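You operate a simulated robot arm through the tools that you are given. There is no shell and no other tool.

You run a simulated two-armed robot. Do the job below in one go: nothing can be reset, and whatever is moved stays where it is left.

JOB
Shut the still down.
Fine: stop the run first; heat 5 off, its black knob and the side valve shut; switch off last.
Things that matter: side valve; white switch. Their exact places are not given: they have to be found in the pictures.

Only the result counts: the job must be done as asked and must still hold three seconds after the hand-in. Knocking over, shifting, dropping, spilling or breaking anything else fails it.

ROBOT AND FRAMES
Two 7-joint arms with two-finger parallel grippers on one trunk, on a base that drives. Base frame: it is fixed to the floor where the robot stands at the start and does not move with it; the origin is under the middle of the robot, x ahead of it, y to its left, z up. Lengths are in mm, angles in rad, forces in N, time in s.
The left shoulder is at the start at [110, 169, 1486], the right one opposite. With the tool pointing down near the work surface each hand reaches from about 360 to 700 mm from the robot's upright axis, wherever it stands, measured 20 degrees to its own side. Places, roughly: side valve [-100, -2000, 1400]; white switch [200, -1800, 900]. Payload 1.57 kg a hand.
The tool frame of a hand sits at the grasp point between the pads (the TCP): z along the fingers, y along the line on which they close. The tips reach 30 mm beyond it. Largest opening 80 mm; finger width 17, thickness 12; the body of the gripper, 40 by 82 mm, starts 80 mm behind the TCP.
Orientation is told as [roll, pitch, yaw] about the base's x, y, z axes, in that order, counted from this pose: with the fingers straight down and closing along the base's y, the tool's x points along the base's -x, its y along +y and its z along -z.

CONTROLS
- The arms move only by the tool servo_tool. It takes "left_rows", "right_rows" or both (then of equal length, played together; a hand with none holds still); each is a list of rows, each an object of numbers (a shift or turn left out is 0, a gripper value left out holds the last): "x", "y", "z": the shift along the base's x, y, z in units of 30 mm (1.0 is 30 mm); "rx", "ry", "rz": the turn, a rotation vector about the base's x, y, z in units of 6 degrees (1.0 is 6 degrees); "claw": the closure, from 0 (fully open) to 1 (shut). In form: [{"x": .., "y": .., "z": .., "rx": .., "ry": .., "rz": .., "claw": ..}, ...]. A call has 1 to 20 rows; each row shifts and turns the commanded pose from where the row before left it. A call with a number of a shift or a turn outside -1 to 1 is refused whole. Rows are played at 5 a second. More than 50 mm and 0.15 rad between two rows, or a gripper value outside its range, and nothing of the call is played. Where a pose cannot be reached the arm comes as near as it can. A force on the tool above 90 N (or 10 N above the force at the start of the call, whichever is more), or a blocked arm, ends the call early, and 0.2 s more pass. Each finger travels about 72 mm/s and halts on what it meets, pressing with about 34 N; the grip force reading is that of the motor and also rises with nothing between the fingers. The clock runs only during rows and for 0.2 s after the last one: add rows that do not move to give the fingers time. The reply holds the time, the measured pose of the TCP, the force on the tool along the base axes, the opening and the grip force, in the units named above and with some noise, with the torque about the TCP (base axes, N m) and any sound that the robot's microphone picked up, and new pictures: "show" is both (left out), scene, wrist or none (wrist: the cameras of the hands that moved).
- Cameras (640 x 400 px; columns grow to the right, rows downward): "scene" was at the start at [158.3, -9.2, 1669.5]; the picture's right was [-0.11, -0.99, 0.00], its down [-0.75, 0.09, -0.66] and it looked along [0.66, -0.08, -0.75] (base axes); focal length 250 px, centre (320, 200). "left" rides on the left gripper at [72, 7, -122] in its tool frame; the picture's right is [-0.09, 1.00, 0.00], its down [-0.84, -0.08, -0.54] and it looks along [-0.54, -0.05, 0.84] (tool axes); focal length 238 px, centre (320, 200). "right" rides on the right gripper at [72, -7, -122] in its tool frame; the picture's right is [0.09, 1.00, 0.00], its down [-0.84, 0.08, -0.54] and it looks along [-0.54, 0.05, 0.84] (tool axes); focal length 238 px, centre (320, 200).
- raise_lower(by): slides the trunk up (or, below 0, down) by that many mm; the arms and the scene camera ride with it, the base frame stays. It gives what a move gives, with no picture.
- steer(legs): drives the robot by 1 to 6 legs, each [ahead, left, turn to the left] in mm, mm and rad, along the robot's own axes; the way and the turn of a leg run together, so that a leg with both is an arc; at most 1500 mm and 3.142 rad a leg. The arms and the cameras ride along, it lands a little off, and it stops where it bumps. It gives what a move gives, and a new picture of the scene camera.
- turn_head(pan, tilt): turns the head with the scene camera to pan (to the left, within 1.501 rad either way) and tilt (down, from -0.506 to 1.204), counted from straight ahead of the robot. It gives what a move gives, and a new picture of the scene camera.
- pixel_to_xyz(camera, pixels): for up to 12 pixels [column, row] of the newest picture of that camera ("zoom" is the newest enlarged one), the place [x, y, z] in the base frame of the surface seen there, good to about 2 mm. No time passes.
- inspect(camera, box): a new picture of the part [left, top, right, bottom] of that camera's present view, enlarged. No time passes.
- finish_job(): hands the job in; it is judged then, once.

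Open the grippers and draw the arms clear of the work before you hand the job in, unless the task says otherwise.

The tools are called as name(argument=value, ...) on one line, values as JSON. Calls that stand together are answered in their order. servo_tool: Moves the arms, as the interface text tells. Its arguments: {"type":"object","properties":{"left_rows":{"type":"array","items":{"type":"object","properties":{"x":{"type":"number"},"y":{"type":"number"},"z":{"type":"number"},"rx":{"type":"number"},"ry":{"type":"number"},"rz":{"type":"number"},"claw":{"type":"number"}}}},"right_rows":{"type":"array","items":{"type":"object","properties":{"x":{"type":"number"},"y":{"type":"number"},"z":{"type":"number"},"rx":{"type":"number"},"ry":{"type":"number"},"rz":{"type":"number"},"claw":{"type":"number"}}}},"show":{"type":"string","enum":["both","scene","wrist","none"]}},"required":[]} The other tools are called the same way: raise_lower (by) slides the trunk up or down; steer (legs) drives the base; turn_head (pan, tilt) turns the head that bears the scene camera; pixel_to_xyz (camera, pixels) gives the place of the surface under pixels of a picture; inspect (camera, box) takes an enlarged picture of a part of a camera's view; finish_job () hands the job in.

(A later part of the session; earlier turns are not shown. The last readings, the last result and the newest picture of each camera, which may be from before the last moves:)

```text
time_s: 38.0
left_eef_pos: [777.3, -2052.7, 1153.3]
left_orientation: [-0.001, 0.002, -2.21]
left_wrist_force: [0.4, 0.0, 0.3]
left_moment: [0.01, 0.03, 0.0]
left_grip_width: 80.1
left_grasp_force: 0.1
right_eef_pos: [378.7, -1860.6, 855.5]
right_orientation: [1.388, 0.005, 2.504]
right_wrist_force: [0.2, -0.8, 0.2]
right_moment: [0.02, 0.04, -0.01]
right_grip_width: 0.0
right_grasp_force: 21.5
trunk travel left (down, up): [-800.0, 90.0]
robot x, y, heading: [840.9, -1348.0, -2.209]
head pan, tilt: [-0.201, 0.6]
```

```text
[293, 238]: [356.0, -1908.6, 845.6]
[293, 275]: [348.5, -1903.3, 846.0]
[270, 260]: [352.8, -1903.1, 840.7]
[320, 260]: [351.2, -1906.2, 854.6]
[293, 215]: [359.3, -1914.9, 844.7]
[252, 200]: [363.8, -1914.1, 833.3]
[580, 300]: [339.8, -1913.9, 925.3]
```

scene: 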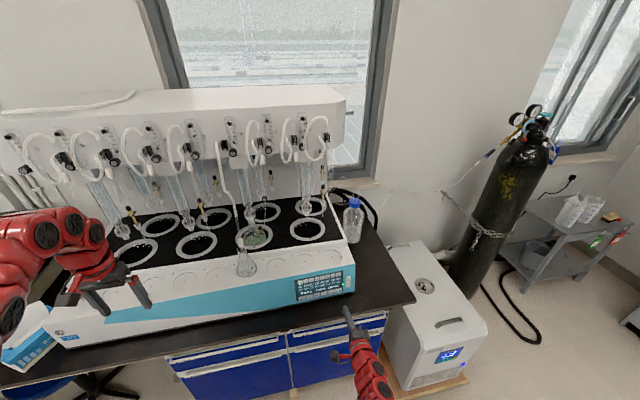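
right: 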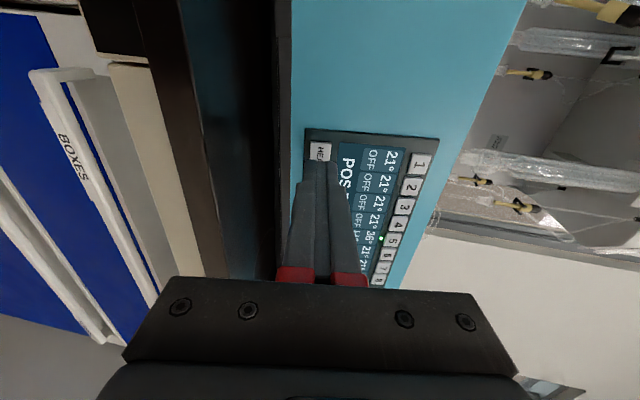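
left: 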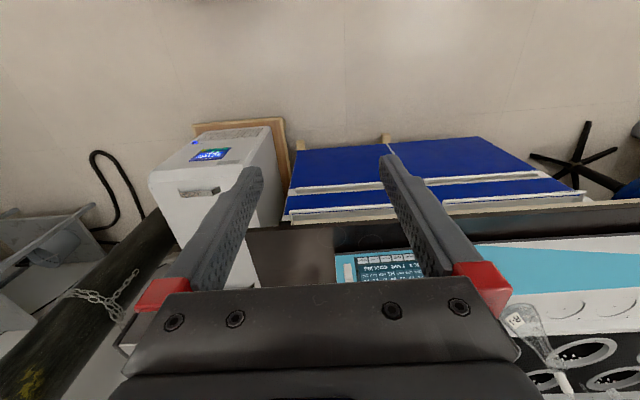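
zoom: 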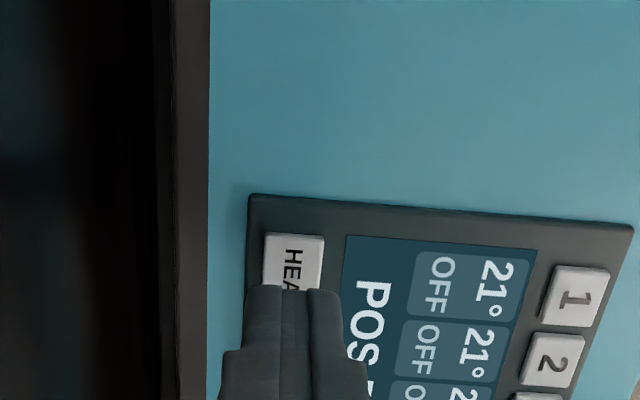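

The key centre comes out at about (347,-1902,846), right on my line, about 23 mm ahead. I press it with small steps.

servo_tool(right_rows=[{"x": -0.098, "y": -0.132, "z": -0.03}, {"x": -0.098, "y": -0.132, "z": -0.03}, {"x": -0.098, "y": -0.132, "z": -0.03}, {"x": -0.098, "y": -0.132, "z": -0.03}, {"x": -0.098, "y": -0.132, "z": -0.03}], show="wrist")

inspect(camera="right", box=[270, 100, 470, 300])

```text
time_s: 39.2
left_eef_pos: [776.5, -2050.7, 1151.8]
left_orientation: [-0.001, 0.002, -2.209]
left_wrist_force: [-0.3, 0.1, 0.0]
left_moment: [-0.01, -0.01, 0.03]
left_grip_width: 79.7
left_grasp_force: 0.0
right_eef_pos: [366.4, -1879.7, 849.7]
right_orientation: [1.387, 0.006, 2.505]
right_wrist_force: [0.9, 0.5, 1.0]
right_moment: [-0.02, -0.06, -0.01]
right_grip_width: 0.2
right_grasp_force: 21.6
trunk travel left (down, up): [-800.0, 90.0]
robot x, y, heading: [838.7, -1344.4, -2.208]
head pan, tilt: [-0.201, 0.6]
heard: click
```

right: 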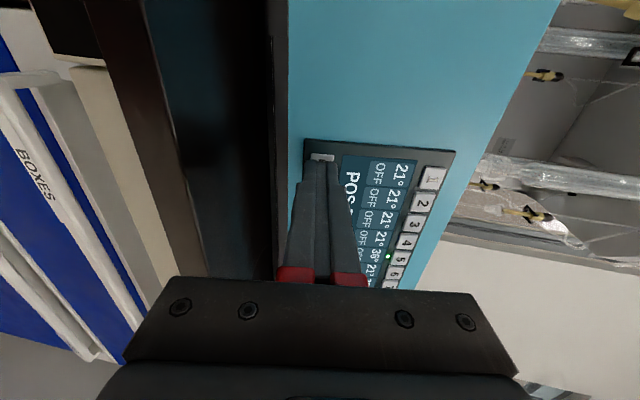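

```text
2.00 times, centred on (370, 200) of right
```

zoom: 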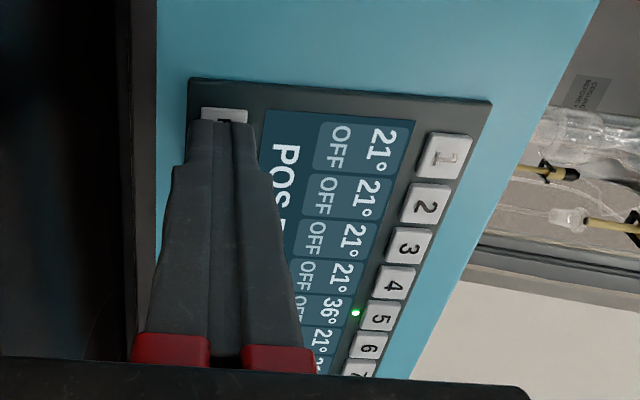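

A click, and the heat entry of 5 seems to read OFF now. I draw the hand back about 75 mm and check the whole display with the scene camera.

servo_tool(right_rows=[{"x": 0.3, "y": 0.4, "z": 0.09}, {"x": 0.6, "y": 0.8, "z": 0.18}, {"x": 0.6, "y": 0.8, "z": 0.18}, {}], show="both")

inspect(camera="scene", box=[285, 262, 365, 312])

```text
time_s: 40.2
left_eef_pos: [776.8, -2051.3, 1152.0]
left_orientation: [-0.001, 0.002, -2.21]
left_wrist_force: [-0.4, 0.3, -0.2]
left_moment: [-0.03, 0.0, 0.0]
left_grip_width: 80.0
left_grasp_force: 0.0
right_eef_pos: [409.9, -1818.7, 862.4]
right_orientation: [1.388, 0.006, 2.505]
right_wrist_force: [0.8, -0.7, -0.4]
right_moment: [-0.02, 0.01, 0.0]
right_grip_width: 0.0
right_grasp_force: 21.2
trunk travel left (down, up): [-800.0, 90.0]
robot x, y, heading: [839.2, -1345.5, -2.21]
head pan, tilt: [-0.201, 0.6]
```

scene: 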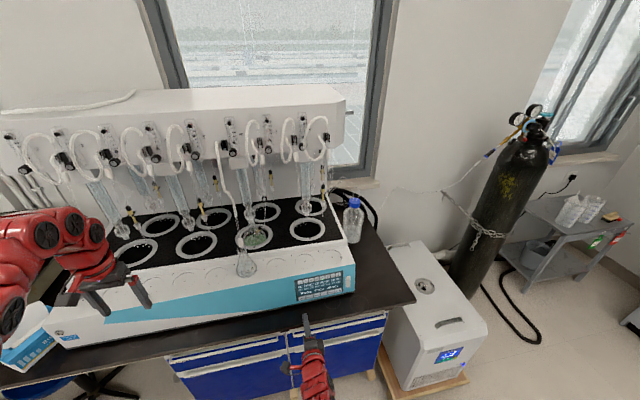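
right: 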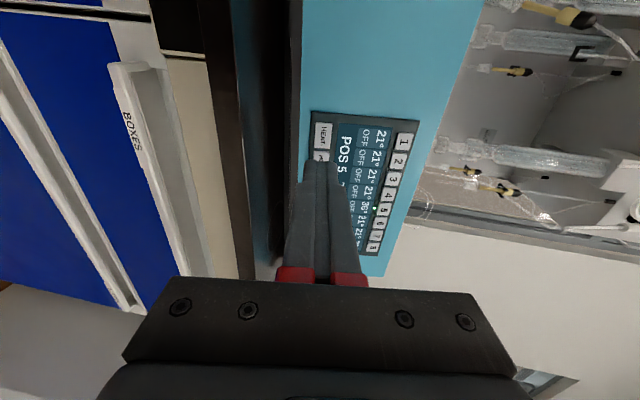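

```text
8.00 times, centred on (325, 287) of scene
```

zoom: 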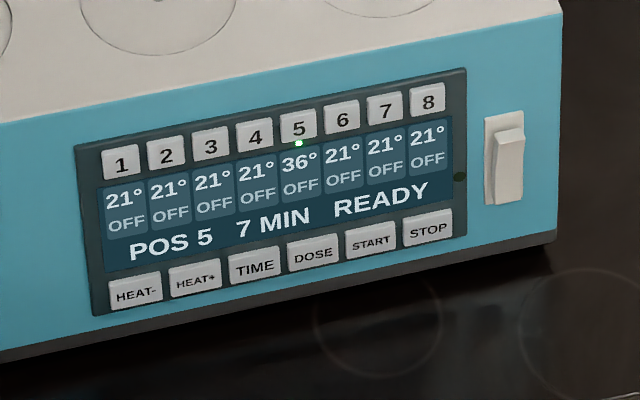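

Heat 5 now reads OFF and the status READY. Next is knob 5; I zoom in on the head's knobs from here.

inspect(camera="scene", box=[90, 100, 250, 200])

inspect(camera="scene", box=[155, 115, 215, 165])

```text
4.00 times, centred on (170, 150) of scene
```

zoom: 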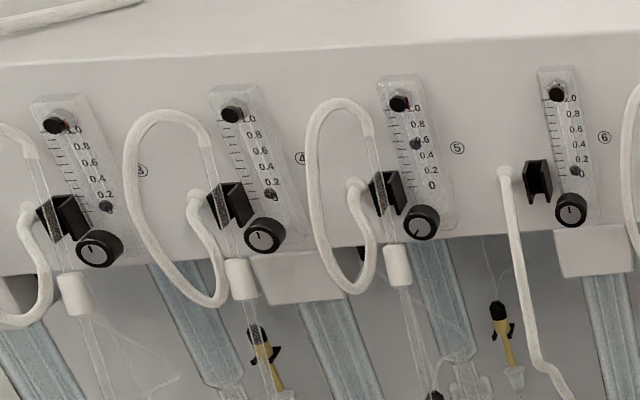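

```text
8.00 times, centred on (185, 140) of scene
```

zoom: 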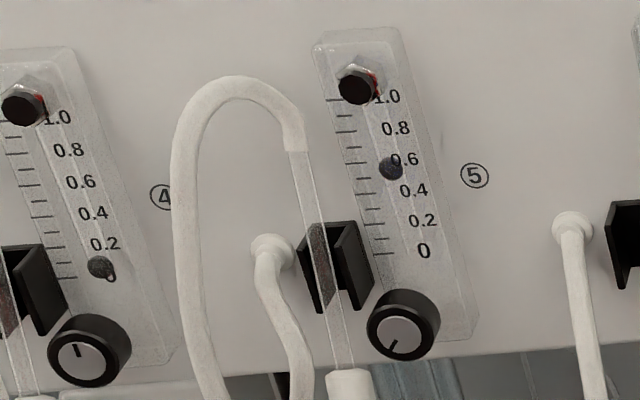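

Knob 5's pointer stands at about 7 o'clock while the shut ones stand near 12, so it needs about 150° clockwise. I measure knob, clip and tube depths around it to see where the fingers fit.

pixel_to_xyz(camera="zoom", pixels=[[400, 340], [420, 300], [435, 340], [372, 320], [345, 240], [365, 300], [330, 300], [340, 350], [348, 385], [300, 330], [445, 300], [470, 320]])

pixel_to_xyz(camera="zoom", pixels=[[400, 275], [430, 265], [355, 85], [240, 90], [185, 230], [305, 230], [375, 290], [325, 240], [322, 305], [88, 350], [470, 176], [408, 360]])

```text
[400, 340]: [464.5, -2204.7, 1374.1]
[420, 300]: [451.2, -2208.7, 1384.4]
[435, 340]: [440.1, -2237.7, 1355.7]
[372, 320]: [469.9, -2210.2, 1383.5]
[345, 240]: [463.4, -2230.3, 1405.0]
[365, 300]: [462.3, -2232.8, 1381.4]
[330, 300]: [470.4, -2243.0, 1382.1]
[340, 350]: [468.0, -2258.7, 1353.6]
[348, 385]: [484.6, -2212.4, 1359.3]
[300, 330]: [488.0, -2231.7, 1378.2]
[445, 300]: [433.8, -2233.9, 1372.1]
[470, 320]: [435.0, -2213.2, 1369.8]
```

```text
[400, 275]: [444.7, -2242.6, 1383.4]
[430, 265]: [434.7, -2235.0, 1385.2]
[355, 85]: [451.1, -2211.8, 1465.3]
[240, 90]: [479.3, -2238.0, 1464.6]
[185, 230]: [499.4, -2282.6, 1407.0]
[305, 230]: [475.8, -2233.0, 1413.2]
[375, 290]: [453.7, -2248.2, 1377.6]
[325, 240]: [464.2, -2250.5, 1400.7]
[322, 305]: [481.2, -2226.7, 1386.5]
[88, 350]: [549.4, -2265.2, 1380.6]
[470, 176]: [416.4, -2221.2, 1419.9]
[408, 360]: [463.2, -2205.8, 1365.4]
```

The clip (t≥1694) and hanging tube of unit 4 are just left of the knob, so the fingers should close about vertically there; I need a close view. I bring the left hand forward and up, turning it to point ahead, to stand before knob 5.

servo_tool(left_rows=[{"x": -0.807, "y": -0.648, "z": 0.5}, {"x": -0.807, "y": -0.648, "z": 0.5}, {"x": -0.807, "y": -0.648, "z": 0.5}, {"x": -0.807, "y": -0.648, "z": 0.5}, {"x": -0.807, "y": -0.648, "z": 0.5}, {"x": -0.314, "y": 0.024, "z": 0.333, "rx": -0.803, "ry": 0.596}, {"x": -0.314, "y": 0.024, "z": 0.333, "rx": -0.803, "ry": 0.596}, {"x": -0.314, "y": 0.024, "z": 0.333, "rx": -0.803, "ry": 0.596}, {"x": -0.314, "y": 0.024, "z": 0.333, "rx": -0.803, "ry": 0.596}, {"x": -0.314, "y": 0.024, "z": 0.333, "rx": -0.803, "ry": 0.596}, {"x": -0.314, "y": 0.024, "z": 0.333, "rx": -0.803, "ry": 0.596}, {"x": -0.314, "y": 0.024, "z": 0.333, "rx": -0.803, "ry": 0.596}], show="both")

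```text
time_s: 42.8
left_eef_pos: [637.9, -2104.7, 1267.1]
left_orientation: [0.0, -0.733, -2.208]
left_wrist_force: [-0.9, -0.7, 0.4]
left_moment: [0.03, -0.05, -0.01]
left_grip_width: 80.0
left_grasp_force: 0.0
left hand out of reach, approached as far as the arm can: row 4, 5
right_eef_pos: [410.0, -1818.4, 862.4]
right_orientation: [1.387, 0.005, 2.505]
right_wrist_force: [0.7, 0.7, -0.2]
right_moment: [0.0, 0.03, 0.0]
right_grip_width: 0.1
right_grasp_force: 21.4
trunk travel left (down, up): [-800.0, 90.0]
robot x, y, heading: [840.4, -1347.8, -2.21]
head pan, tilt: [-0.201, 0.6]
```

scene: 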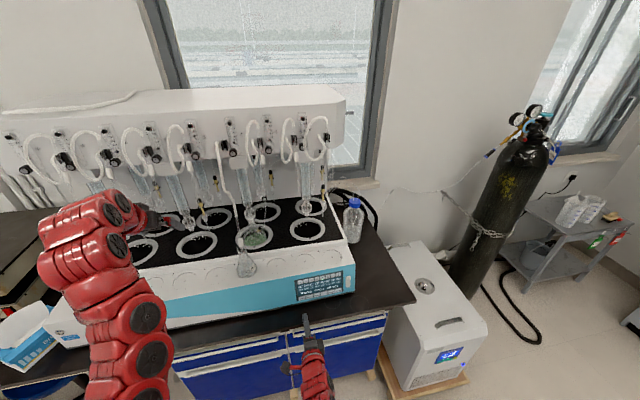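
left: 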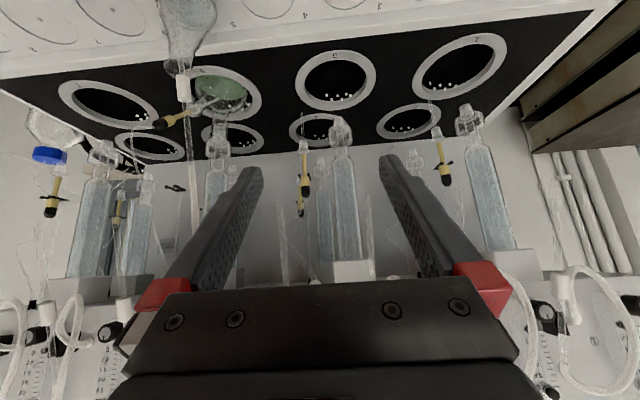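

The left hand is halfway turned and clear (at (638,-2105,1267)). I finish the turn while rising to the knob's height and half-close the fingers.

servo_tool(left_rows=[{"x": -0.516, "y": -0.139, "z": 0.46, "rx": -0.803, "ry": 0.596, "claw": 0.4}, {"x": -0.516, "y": -0.139, "z": 0.46, "rx": -0.803, "ry": 0.596}, {"x": -0.516, "y": -0.139, "z": 0.46, "rx": -0.803, "ry": 0.596}, {"x": -0.516, "y": -0.139, "z": 0.46, "rx": -0.803, "ry": 0.596}, {"x": -0.516, "y": -0.139, "z": 0.46, "rx": -0.803, "ry": 0.596}, {"x": -0.516, "y": -0.139, "z": 0.46, "rx": -0.803, "ry": 0.596}, {"x": -0.516, "y": -0.139, "z": 0.46, "rx": -0.803, "ry": 0.596}, {"x": -0.516, "y": -0.139, "z": 0.46, "rx": -0.803, "ry": 0.596}], show="both")

```text
time_s: 44.6
left_eef_pos: [512.7, -2138.5, 1377.0]
left_orientation: [-0.347, -1.568, -1.865]
left_wrist_force: [0.2, 0.6, 0.0]
left_moment: [0.0, 0.01, -0.02]
left_grip_width: 47.9
left_grasp_force: 0.0
right_eef_pos: [409.4, -1817.9, 861.9]
right_orientation: [1.388, 0.005, 2.503]
right_wrist_force: [0.1, -0.2, -0.7]
right_moment: [0.0, -0.03, 0.01]
right_grip_width: 0.0
right_grasp_force: 21.2
trunk travel left (down, up): [-800.0, 90.0]
robot x, y, heading: [842.0, -1348.8, -2.209]
head pan, tilt: [-0.201, 0.6]
```

scene: 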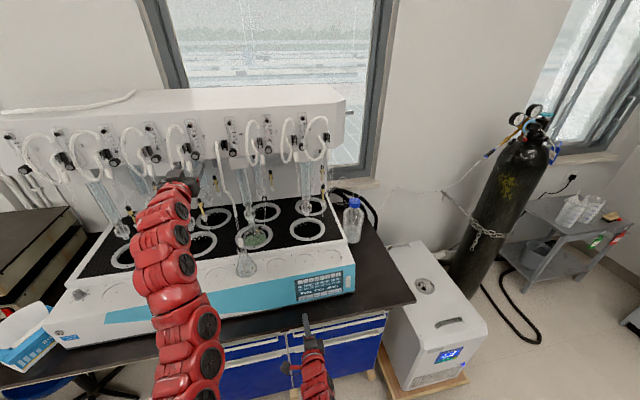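
left: 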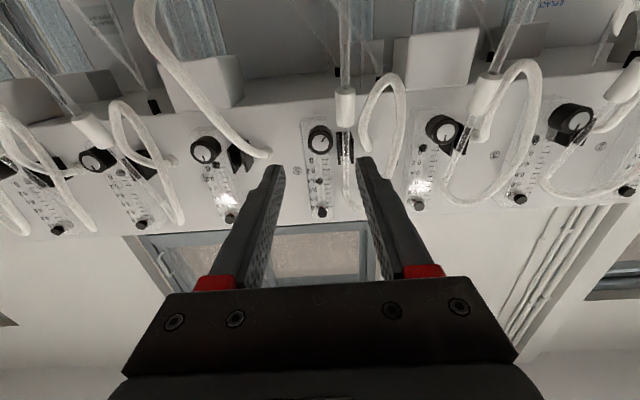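

The hand now points ahead and knob 5 with its clip and tube is at (320,138) in the left camera (upside-down view). I zoom in and measure there.

inspect(camera="left", box=[260, 80, 400, 230])

```text
2.67 times, centred on (330, 155) of left
```

zoom: 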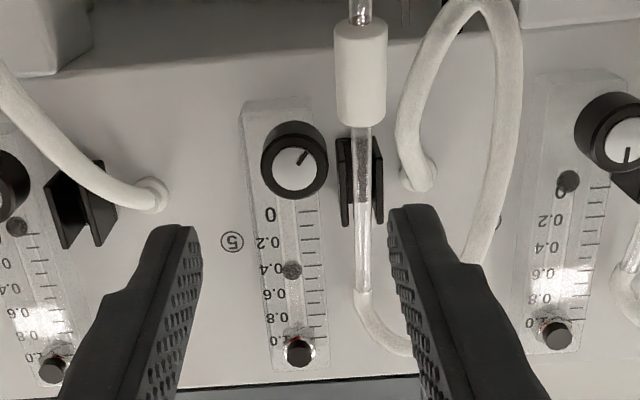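

In this upside-down close view the pointer of knob 5 stands at about 7:30 (world), the shut ones at 12; the tube's white end is at (361,75) and the clip at (360,180), both to the world-left of the knob. I measure these points.

pixel_to_xyz(camera="zoom", pixels=[[298, 170], [275, 172], [322, 172], [298, 148], [298, 192], [345, 110], [361, 115], [361, 60], [340, 160], [345, 215], [380, 215], [362, 250]])

pixel_to_xyz(camera="zoom", pixels=[[266, 150], [290, 126], [298, 197], [272, 220], [255, 105], [298, 350], [232, 240], [420, 170], [150, 195], [625, 145], [338, 45], [387, 45]])

```text
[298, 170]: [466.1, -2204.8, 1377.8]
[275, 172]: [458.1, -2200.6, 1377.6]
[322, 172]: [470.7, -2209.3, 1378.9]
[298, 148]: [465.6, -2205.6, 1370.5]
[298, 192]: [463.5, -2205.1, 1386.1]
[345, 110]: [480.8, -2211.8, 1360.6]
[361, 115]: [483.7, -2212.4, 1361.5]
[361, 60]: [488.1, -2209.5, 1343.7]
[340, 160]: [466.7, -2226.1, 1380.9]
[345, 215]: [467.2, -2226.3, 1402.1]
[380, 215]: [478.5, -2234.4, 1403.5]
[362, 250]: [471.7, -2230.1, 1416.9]
```

```text
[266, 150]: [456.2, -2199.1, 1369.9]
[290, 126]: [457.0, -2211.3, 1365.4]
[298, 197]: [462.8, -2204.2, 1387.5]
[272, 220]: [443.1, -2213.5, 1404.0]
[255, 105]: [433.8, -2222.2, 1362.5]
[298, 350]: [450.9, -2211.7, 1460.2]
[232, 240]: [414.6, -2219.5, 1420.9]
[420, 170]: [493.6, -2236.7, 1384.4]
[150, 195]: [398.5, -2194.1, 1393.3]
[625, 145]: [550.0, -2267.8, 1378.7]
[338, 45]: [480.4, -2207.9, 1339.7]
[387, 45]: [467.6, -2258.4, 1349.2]
```

The knob's face centre is at about (465,-2205,1377.5), radius about 11 mm; tube and clip begin 13-20 mm to its left. I roll the left hand about 58° so that the upper finger comes at about 11 o'clock, narrow the fingers to 30 mm, and shift slightly to the right of the knob.

servo_tool(left_rows=[{"x": -0.009, "y": 0.007, "z": 0.01, "rx": -0.578, "ry": -0.775, "claw": 0.625}, {"x": -0.009, "y": 0.007, "z": 0.01, "rx": -0.578, "ry": -0.775}, {"x": -0.009, "y": 0.007, "z": 0.01, "rx": -0.578, "ry": -0.775}, {"x": -0.009, "y": 0.007, "z": 0.01, "rx": -0.578, "ry": -0.775}, {"x": -0.009, "y": 0.007, "z": 0.01, "rx": -0.578, "ry": -0.775}, {"x": -0.009, "y": 0.007, "z": 0.01, "rx": -0.578, "ry": -0.775}, {"x": -0.009, "y": 0.007, "z": 0.01, "rx": -0.578, "ry": -0.775}, {"x": -0.009, "y": 0.007, "z": 0.01, "rx": -0.578, "ry": -0.775}, {"x": -0.009, "y": 0.007, "z": 0.01, "rx": -0.578, "ry": -0.775}, {"x": -0.009, "y": 0.007, "z": 0.01, "rx": -0.578, "ry": -0.775}], show="wrist")

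inspect(camera="left", box=[230, 60, 410, 220])

```text
time_s: 46.8
left_eef_pos: [510.7, -2136.6, 1380.8]
left_orientation: [1.572, -0.558, 2.501]
left_wrist_force: [-1.0, -0.5, -0.2]
left_moment: [-0.01, -0.03, 0.03]
left_grip_width: 29.9
left_grasp_force: 0.1
right_eef_pos: [410.2, -1818.8, 863.3]
right_orientation: [1.387, 0.005, 2.503]
right_wrist_force: [-0.2, -0.4, 0.6]
right_moment: [0.03, 0.0, 0.02]
right_grip_width: 0.0
right_grasp_force: 20.7
trunk travel left (down, up): [-800.0, 90.0]
robot x, y, heading: [840.7, -1346.7, -2.208]
head pan, tilt: [-0.201, 0.6]
```

left: 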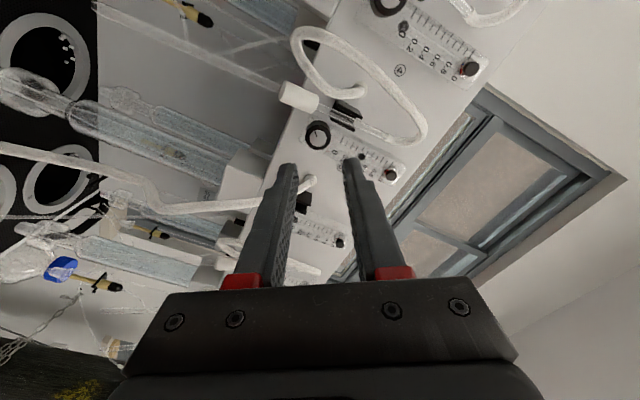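

```text
2.50 times, centred on (320, 140) of left
```

zoom: 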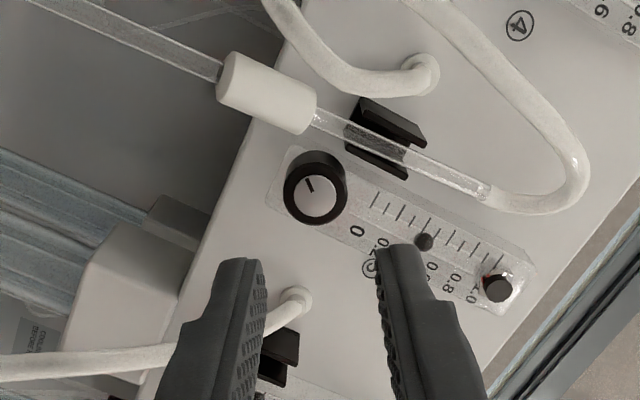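

The knob lies centred between the fingers' lines with clear paths (tube at (300,100), clip at (390,150) in the zoom stay outside the finger). I advance 50 mm of the 64 mm and look.

servo_tool(left_rows=[{"x": -0.25, "y": -0.333}, {"x": -0.25, "y": -0.333}, {"x": -0.25, "y": -0.333}, {"x": -0.25, "y": -0.333}], show="wrist")

inspect(camera="left", box=[230, 60, 410, 220])

```text
time_s: 47.8
left_eef_pos: [481.8, -2176.7, 1379.4]
left_orientation: [1.571, -0.558, 2.502]
left_wrist_force: [-0.8, -1.0, 0.3]
left_moment: [-0.03, 0.01, 0.0]
left_grip_width: 30.3
left_grasp_force: 0.1
right_eef_pos: [409.3, -1818.3, 862.0]
right_orientation: [1.389, 0.003, 2.502]
right_wrist_force: [0.2, 1.1, -0.1]
right_moment: [-0.01, 0.0, 0.01]
right_grip_width: 0.0
right_grasp_force: 21.8
trunk travel left (down, up): [-800.0, 90.0]
robot x, y, heading: [835.8, -1346.2, -2.207]
head pan, tilt: [-0.201, 0.6]
```

left: 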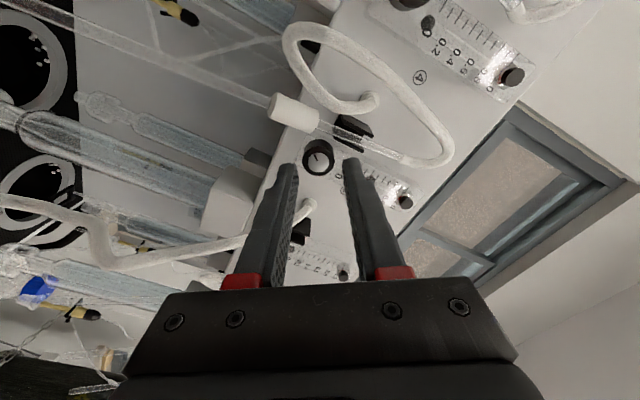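

```text
2.50 times, centred on (320, 140) of left
```

zoom: 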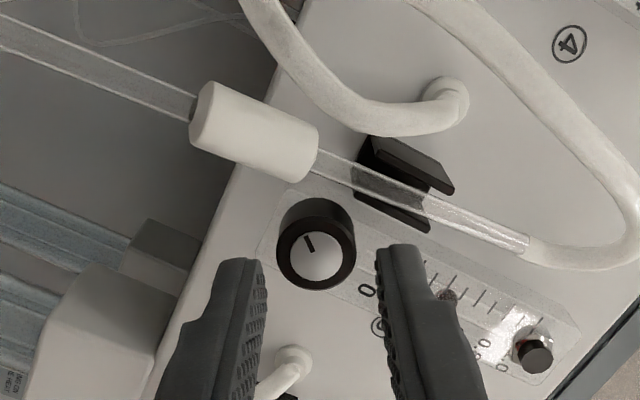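

The knob sits midway between the tips. I go 14 mm further so the tips overlap the knob by about 11 mm (clip front lies 4 mm deeper), then close on it.

servo_tool(left_rows=[{"x": -0.14, "y": -0.187}, {"x": -0.14, "y": -0.187}, {"claw": 1}, {}, {}, {}], show="wrist")

inspect(camera="left", box=[230, 60, 410, 220])

```text
time_s: 49.2
left_eef_pos: [472.4, -2187.3, 1380.7]
left_orientation: [1.57, -0.559, 2.501]
left_wrist_force: [0.0, 5.8, -7.9]
left_moment: [0.05, -0.03, -0.02]
left_grip_width: 22.5
left_grasp_force: 35.0
right_eef_pos: [409.5, -1818.3, 861.9]
right_orientation: [1.386, 0.005, 2.503]
right_wrist_force: [0.2, -0.1, -0.1]
right_moment: [-0.01, -0.03, -0.02]
right_grip_width: 0.0
right_grasp_force: 21.2
trunk travel left (down, up): [-800.0, 90.0]
robot x, y, heading: [840.2, -1346.4, -2.21]
head pan, tilt: [-0.201, 0.6]
```

left: 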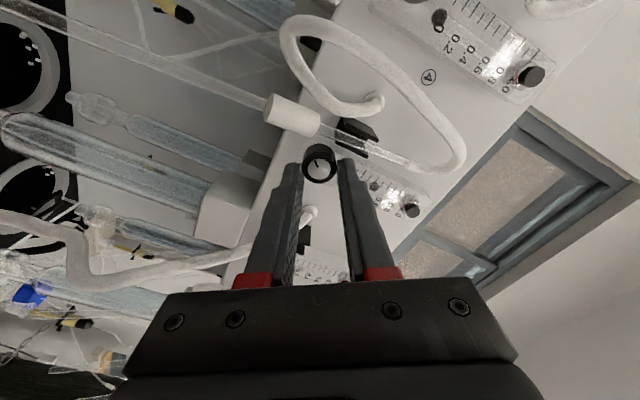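

```text
2.50 times, centred on (320, 140) of left
```

zoom: 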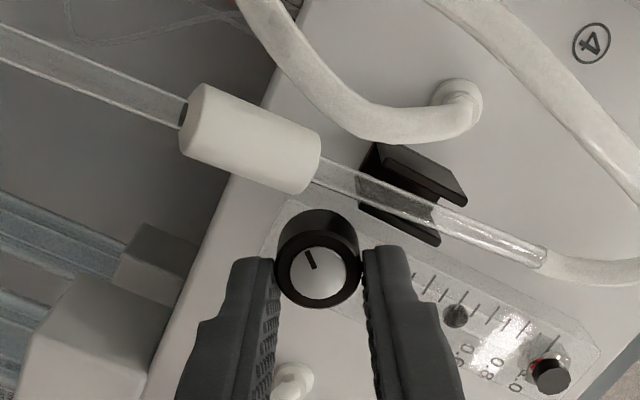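

The fingers hold the knob (22.5 mm, 35 N). I turn it clockwise in 6° rows by 48°, moving the hand along the small arc around the knob's axis.

servo_tool(left_rows=[{"x": -0.005, "y": 0.004, "z": -0.017, "rx": -0.598, "ry": -0.802}, {"x": -0.005, "y": 0.004, "z": -0.017, "rx": -0.598, "ry": -0.802}, {"x": -0.005, "y": 0.004, "z": -0.017, "rx": -0.598, "ry": -0.802}, {"x": -0.005, "y": 0.004, "z": -0.017, "rx": -0.598, "ry": -0.802}, {"x": 0.001, "y": -0.001, "z": -0.018, "rx": -0.598, "ry": -0.802}, {"x": 0.001, "y": -0.001, "z": -0.018, "rx": -0.598, "ry": -0.802}, {"x": 0.001, "y": -0.001, "z": -0.018, "rx": -0.598, "ry": -0.802}, {"x": 0.001, "y": -0.001, "z": -0.018, "rx": -0.598, "ry": -0.802}], show="wrist")

inspect(camera="left", box=[230, 60, 410, 220])

```text
time_s: 51.0
left_eef_pos: [472.0, -2186.8, 1375.2]
left_orientation: [1.571, 0.28, 2.5]
left_wrist_force: [3.5, 13.7, -14.0]
left_moment: [0.31, -0.15, -0.01]
left_grip_width: 22.1
left_grasp_force: 35.3
right_eef_pos: [410.3, -1816.6, 862.6]
right_orientation: [1.388, 0.003, 2.504]
right_wrist_force: [-0.5, 0.4, -0.2]
right_moment: [-0.01, 0.0, -0.01]
right_grip_width: 0.0
right_grasp_force: 21.2
trunk travel left (down, up): [-800.0, 90.0]
robot x, y, heading: [838.3, -1344.4, -2.212]
head pan, tilt: [-0.201, 0.6]
```

left: 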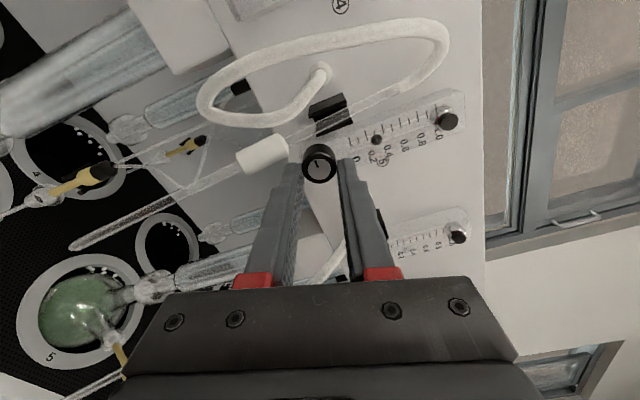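

```text
2.50 times, centred on (320, 140) of left
```

zoom: 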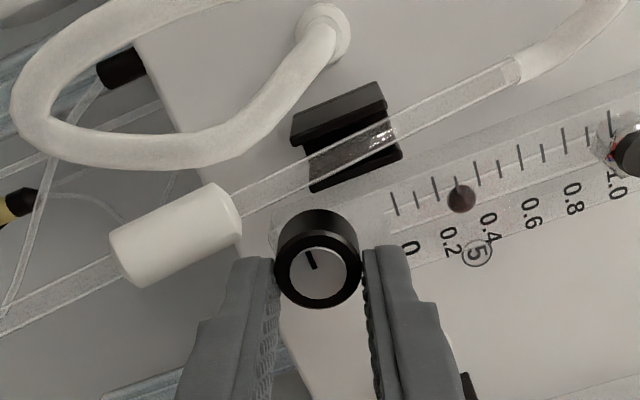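

The knob turned with the hand and the float sank from 0.5 to about 0.3, so clockwise closes. I open the fingers, back out 20 mm, and turn the hand back 48° for the next bite.

servo_tool(left_rows=[{"claw": 0.625}, {}, {"x": 0.2, "y": 0.267}, {"x": 0.2, "y": 0.267}, {"z": 0.019, "rx": 0.598, "ry": 0.802}, {"z": 0.019, "rx": 0.598, "ry": 0.802}, {"z": 0.019, "rx": 0.598, "ry": 0.802}, {"z": 0.019, "rx": 0.598, "ry": 0.802}, {"z": 0.019, "rx": 0.598, "ry": 0.802}, {"z": 0.019, "rx": 0.598, "ry": 0.802}, {"z": 0.019, "rx": 0.598, "ry": 0.802}, {"z": 0.019, "rx": 0.598, "ry": 0.802}, {}], show="wrist")

inspect(camera="left", box=[230, 60, 410, 220])

```text
time_s: 53.8
left_eef_pos: [484.0, -2171.4, 1382.2]
left_orientation: [1.573, -0.561, 2.5]
left_wrist_force: [0.1, -0.3, -0.5]
left_moment: [0.01, 0.02, 0.01]
left_grip_width: 30.0
left_grasp_force: 0.0
right_eef_pos: [409.8, -1818.3, 862.8]
right_orientation: [1.387, 0.005, 2.503]
right_wrist_force: [0.2, 0.4, -0.2]
right_moment: [-0.01, -0.02, 0.01]
right_grip_width: 0.1
right_grasp_force: 21.7
trunk travel left (down, up): [-800.0, 90.0]
robot x, y, heading: [836.8, -1342.3, -2.206]
head pan, tilt: [-0.201, 0.6]
```

left: 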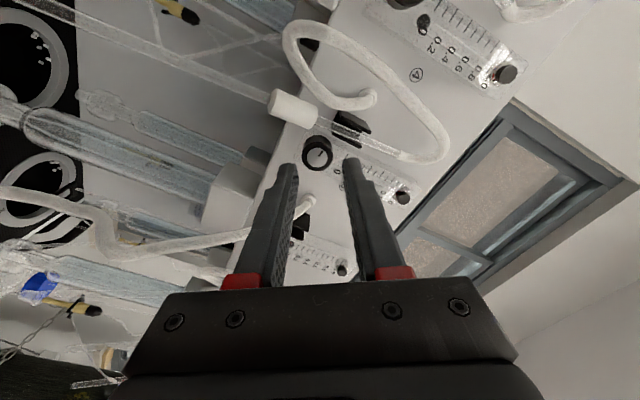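

```text
2.50 times, centred on (320, 140) of left
```

zoom: 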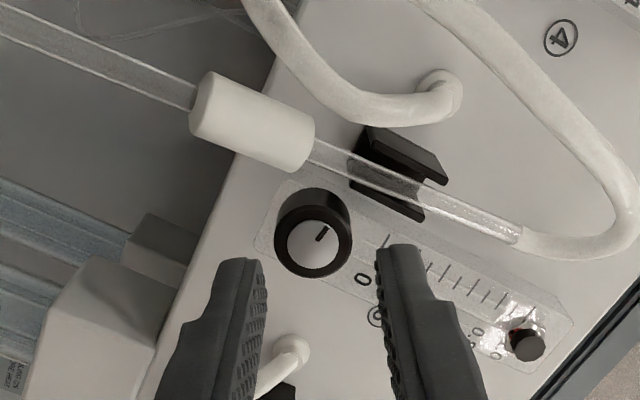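

The pointer moved 48° clockwise and about 87° remain. I go in again 20 mm (and 2.4 mm lower to re-centre), close, and turn another 48°.

servo_tool(left_rows=[{"x": -0.2, "y": -0.267, "z": -0.04}, {"x": -0.2, "y": -0.267, "z": -0.04}, {}, {"claw": 1}, {}, {}, {}], show="wrist")

inspect(camera="left", box=[230, 60, 410, 220])

```text
time_s: 55.4
left_eef_pos: [472.3, -2186.8, 1379.5]
left_orientation: [1.571, -0.559, 2.501]
left_wrist_force: [-1.1, 0.9, -0.3]
left_moment: [-0.04, 0.07, 0.0]
left_grip_width: 22.2
left_grasp_force: 34.5
right_eef_pos: [409.1, -1818.5, 861.7]
right_orientation: [1.387, 0.005, 2.503]
right_wrist_force: [0.5, -0.4, -0.1]
right_moment: [-0.02, 0.03, -0.03]
right_grip_width: 0.0
right_grasp_force: 21.7
trunk travel left (down, up): [-800.0, 90.0]
robot x, y, heading: [840.4, -1344.3, -2.212]
head pan, tilt: [-0.201, 0.6]
```

left: 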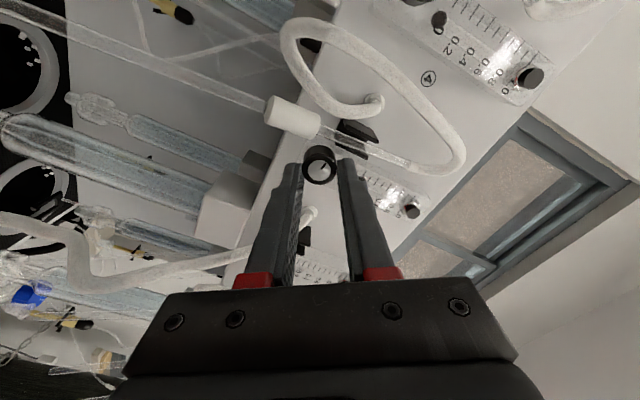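

```text
2.50 times, centred on (320, 140) of left
```

zoom: 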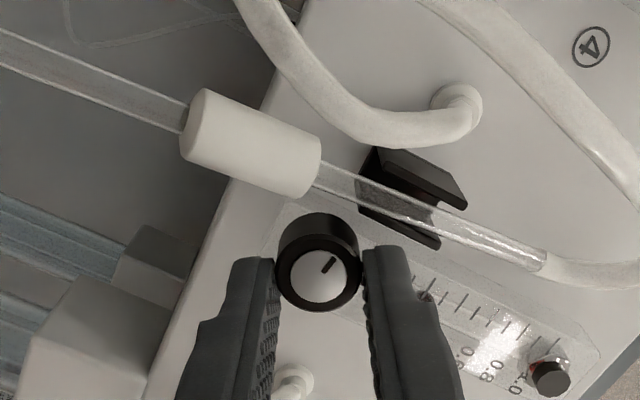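

Well centred now (forces about 1 N). I turn clockwise another 48°, descending slightly more along the arc.

servo_tool(left_rows=[{"x": -0.005, "y": 0.004, "z": -0.021, "rx": -0.598, "ry": -0.802}, {"x": -0.005, "y": 0.004, "z": -0.021, "rx": -0.598, "ry": -0.802}, {"x": -0.005, "y": 0.004, "z": -0.021, "rx": -0.598, "ry": -0.802}, {"x": -0.005, "y": 0.004, "z": -0.021, "rx": -0.598, "ry": -0.802}, {"x": 0.001, "y": -0.001, "z": -0.021, "rx": -0.598, "ry": -0.802}, {"x": 0.001, "y": -0.001, "z": -0.021, "rx": -0.598, "ry": -0.802}, {"x": 0.001, "y": -0.001, "z": -0.021, "rx": -0.598, "ry": -0.802}, {"x": 0.001, "y": -0.001, "z": -0.021, "rx": -0.598, "ry": -0.802}], show="wrist")

inspect(camera="left", box=[230, 60, 410, 220])

```text
time_s: 57.2
left_eef_pos: [473.6, -2187.3, 1375.3]
left_orientation: [1.576, 0.281, 2.502]
left_wrist_force: [-4.7, -12.1, 16.2]
left_moment: [-0.18, 0.06, -0.28]
left_grip_width: 22.2
left_grasp_force: 35.3
right_eef_pos: [409.9, -1819.3, 863.1]
right_orientation: [1.387, 0.003, 2.502]
right_wrist_force: [1.2, 0.6, -0.3]
right_moment: [0.02, 0.01, -0.01]
right_grip_width: 0.1
right_grasp_force: 21.2
trunk travel left (down, up): [-800.0, 90.0]
robot x, y, heading: [838.3, -1348.3, -2.211]
head pan, tilt: [-0.201, 0.6]
```

left: 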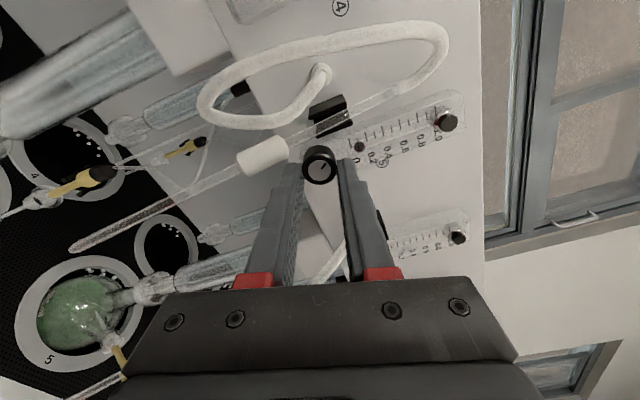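

```text
2.50 times, centred on (320, 140) of left
```

zoom: 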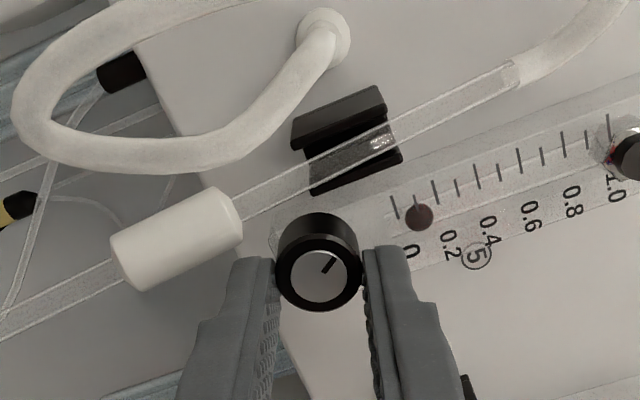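

The float is now near 0.1; about 40° remain. I open, back out, turn back and re-grip in the same way.

servo_tool(left_rows=[{"claw": 0.625}, {}, {"x": 0.2, "y": 0.267}, {"x": 0.2, "y": 0.267}, {"z": 0.021, "rx": 0.598, "ry": 0.802}, {"z": 0.021, "rx": 0.598, "ry": 0.802}, {"z": 0.021, "rx": 0.598, "ry": 0.802}, {"z": 0.021, "rx": 0.598, "ry": 0.802}, {"z": 0.021, "rx": 0.598, "ry": 0.802}, {"z": 0.021, "rx": 0.598, "ry": 0.802}, {"z": 0.021, "rx": 0.598, "ry": 0.802}, {"z": 0.021, "rx": 0.598, "ry": 0.802}, {}], show="wrist")

inspect(camera="left", box=[230, 60, 410, 220])

```text
time_s: 60.0
left_eef_pos: [483.8, -2170.9, 1378.4]
left_orientation: [1.572, -0.56, 2.501]
left_wrist_force: [-0.4, -0.2, -0.2]
left_moment: [-0.04, 0.01, -0.03]
left_grip_width: 29.8
left_grasp_force: 0.0
right_eef_pos: [409.6, -1818.7, 862.8]
right_orientation: [1.386, 0.004, 2.503]
right_wrist_force: [-0.3, 0.6, 0.3]
right_moment: [0.02, 0.0, 0.0]
right_grip_width: 0.1
right_grasp_force: 21.6
trunk travel left (down, up): [-800.0, 90.0]
robot x, y, heading: [838.0, -1348.0, -2.211]
head pan, tilt: [-0.201, 0.6]
```

left: 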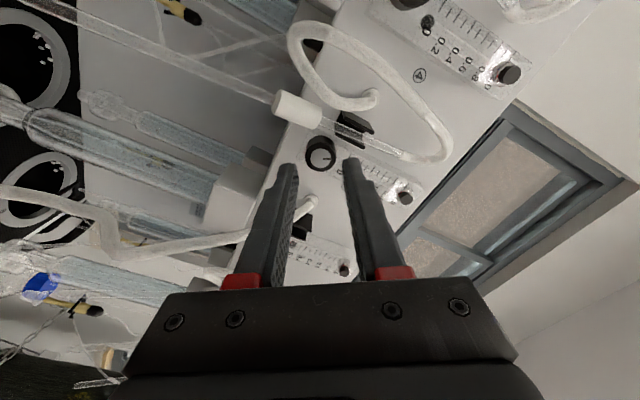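

```text
2.50 times, centred on (320, 140) of left
```

zoom: 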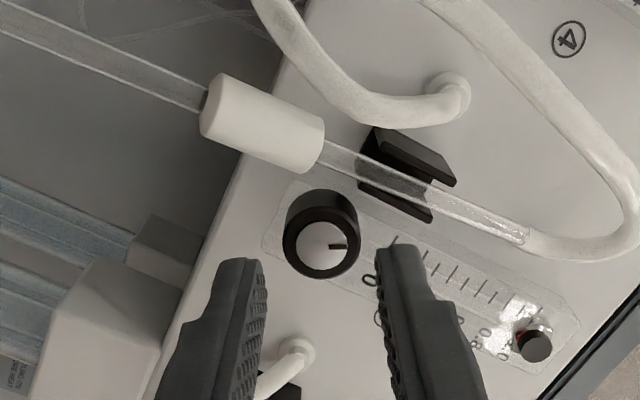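

The pointer now points right in this view, some 35-40° short of the meter's upward direction. I go in, close, and turn once more until it stops.

servo_tool(left_rows=[{"x": -0.2, "y": -0.265, "z": 0.018}, {"x": -0.2, "y": -0.265, "z": 0.018}, {}, {"claw": 1}, {}, {}, {}, {"x": -0.005, "y": 0.004, "z": -0.019, "rx": -0.598, "ry": -0.802}, {"x": -0.005, "y": 0.004, "z": -0.019, "rx": -0.598, "ry": -0.802}, {"x": -0.005, "y": 0.004, "z": -0.019, "rx": -0.598, "ry": -0.802}, {"x": -0.005, "y": 0.004, "z": -0.019, "rx": -0.598, "ry": -0.802}, {"x": 0.001, "y": -0.001, "z": -0.019, "rx": -0.598, "ry": -0.802}], show="wrist")

inspect(camera="left", box=[230, 60, 410, 220])

```text
time_s: 62.6
left_eef_pos: [471.1, -2187.1, 1378.0]
left_orientation: [1.572, -0.032, 2.501]
left_wrist_force: [-3.2, -2.4, 5.2]
left_moment: [0.02, 0.18, -0.17]
left_grip_width: 22.3
left_grasp_force: 34.7
right_eef_pos: [408.9, -1818.2, 861.9]
right_orientation: [1.388, 0.003, 2.502]
right_wrist_force: [-1.0, -0.1, 0.3]
right_moment: [0.0, 0.0, 0.02]
right_grip_width: 0.0
right_grasp_force: 21.5
trunk travel left (down, up): [-800.0, 90.0]
robot x, y, heading: [838.7, -1343.0, -2.209]
head pan, tilt: [-0.201, 0.6]
```

left: 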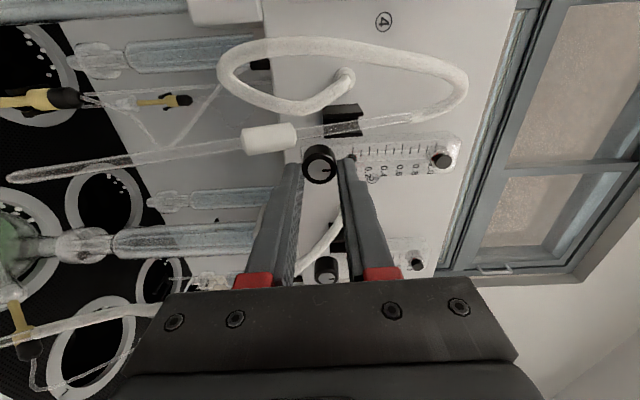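

```text
2.50 times, centred on (320, 140) of left
```

zoom: 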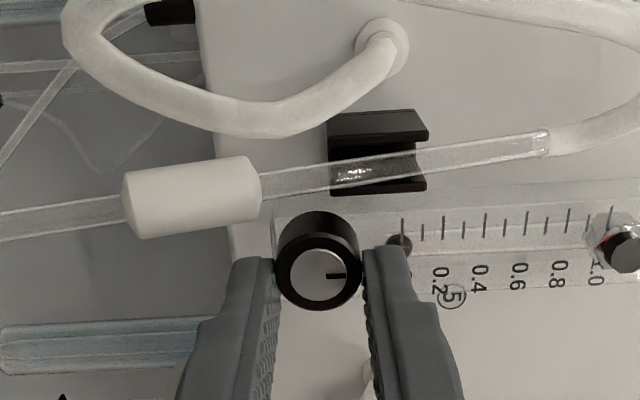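

The float is at 0 now and the pointer points along the meter's upward axis. I compare with the shut knob 6 at (327,270) before going on.

inspect(camera="left", box=[270, 120, 430, 300])

```text
2.22 times, centred on (350, 210) of left
```

zoom: 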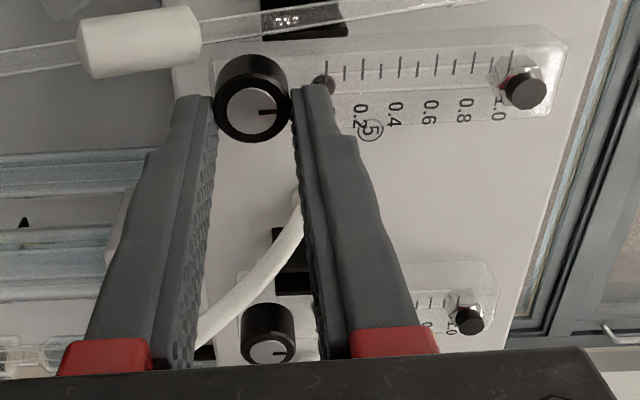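

Knob 5's pointer now matches knob 6's closely. I nudge further clockwise to make sure it is at its stop, watching the torque.

servo_tool(left_rows=[{"z": -0.018, "rx": -0.598, "ry": -0.802}, {}], show="wrist")

inspect(camera="left", box=[230, 60, 410, 220])

```text
time_s: 63.2
left_eef_pos: [472.4, -2186.6, 1377.1]
left_orientation: [1.573, 0.07, 2.502]
left_wrist_force: [-1.2, -6.8, 7.1]
left_moment: [0.18, 0.49, -0.04]
left_grip_width: 22.6
left_grasp_force: 34.8
right_eef_pos: [411.7, -1819.8, 862.2]
right_orientation: [1.387, 0.004, 2.503]
right_wrist_force: [-0.8, 0.0, -0.6]
right_moment: [0.02, -0.03, 0.01]
right_grip_width: 0.0
right_grasp_force: 21.5
trunk travel left (down, up): [-800.0, 90.0]
robot x, y, heading: [841.7, -1345.4, -2.21]
head pan, tilt: [-0.201, 0.6]
```

left: 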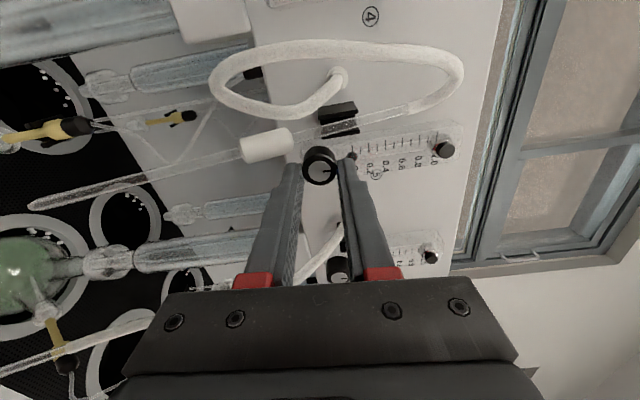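

```text
2.50 times, centred on (320, 140) of left
```

zoom: 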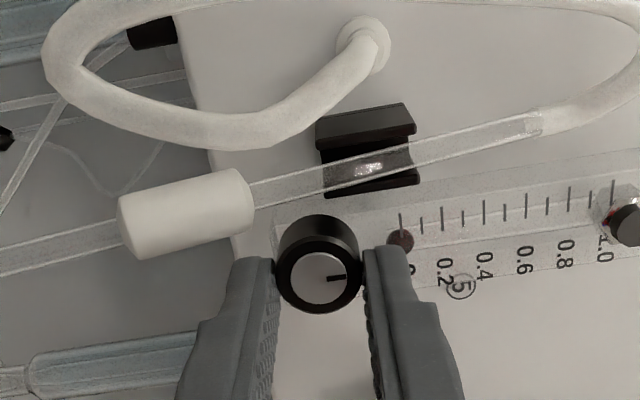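

The torque about the knob's axis rose to 0.5 N m and the pointer lagged behind the hand, so the knob is at its stop with the float at 0. I open and withdraw straight back.

servo_tool(left_rows=[{"claw": 0.6}, {}, {"x": 0.4, "y": 0.535}, {"x": 0.598, "y": 0.802}, {"x": 0.598, "y": 0.802}, {"x": 0.598, "y": 0.802}, {}], show="both")

inspect(camera="left", box=[230, 60, 450, 220])

```text
time_s: 64.8
left_eef_pos: [537.3, -2097.8, 1376.9]
left_orientation: [1.569, 0.071, 2.502]
left_wrist_force: [0.2, -0.3, -0.2]
left_moment: [0.01, -0.02, 0.01]
left_grip_width: 32.0
left_grasp_force: 0.0
right_eef_pos: [410.1, -1817.8, 863.5]
right_orientation: [1.387, 0.006, 2.504]
right_wrist_force: [0.3, 0.5, 0.7]
right_moment: [-0.01, -0.03, 0.05]
right_grip_width: 0.3
right_grasp_force: 21.2
trunk travel left (down, up): [-800.0, 90.0]
robot x, y, heading: [838.5, -1347.4, -2.205]
head pan, tilt: [-0.201, 0.6]
```

scene: 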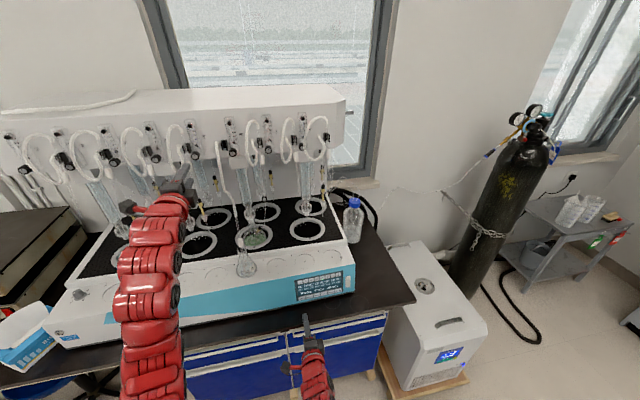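
left: 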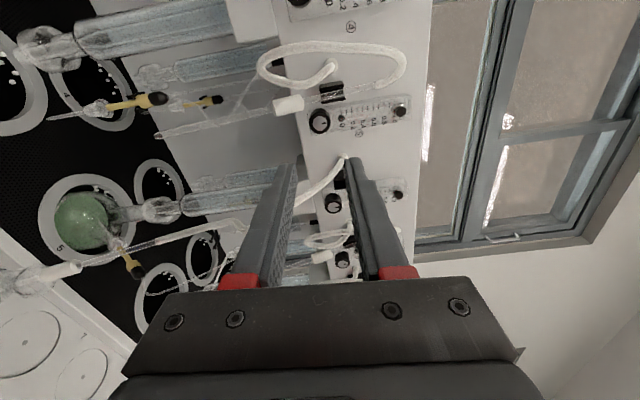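

```text
2.50 times, centred on (340, 140) of left
```

zoom: 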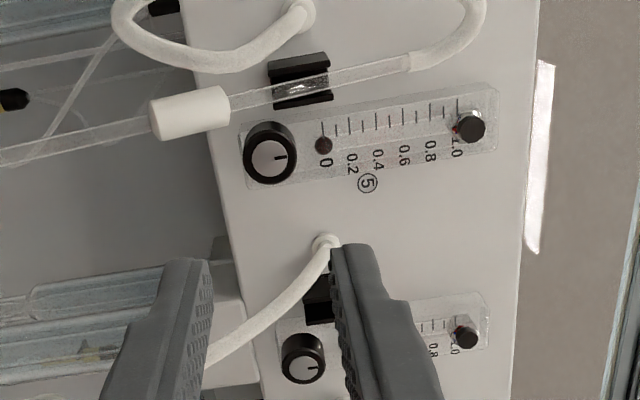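

Knob 5's float rests at 0 and its pointer is parallel to knob 6's. I confirm with the scene camera and take a close look at the side valve too.

inspect(camera="scene", box=[155, 110, 265, 180])

inspect(camera="scene", box=[290, 80, 370, 140])

```text
5.71 times, centred on (210, 145) of scene
```

zoom: 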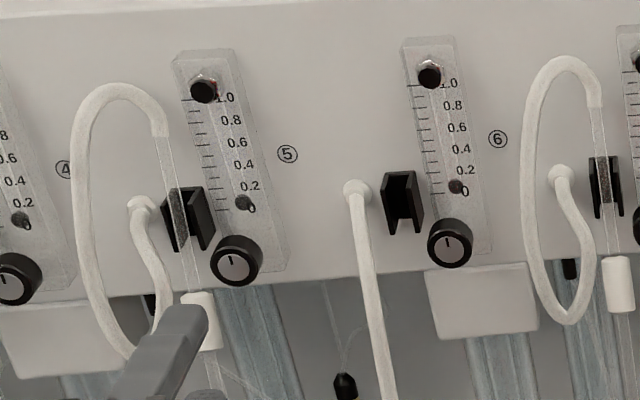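

```text
6.67 times, centred on (330, 110) of scene
```

zoom: 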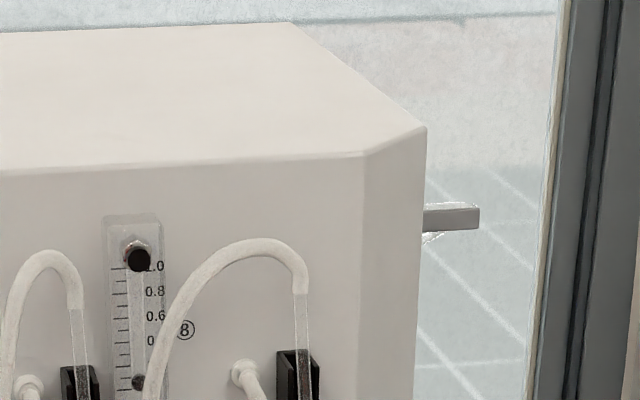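

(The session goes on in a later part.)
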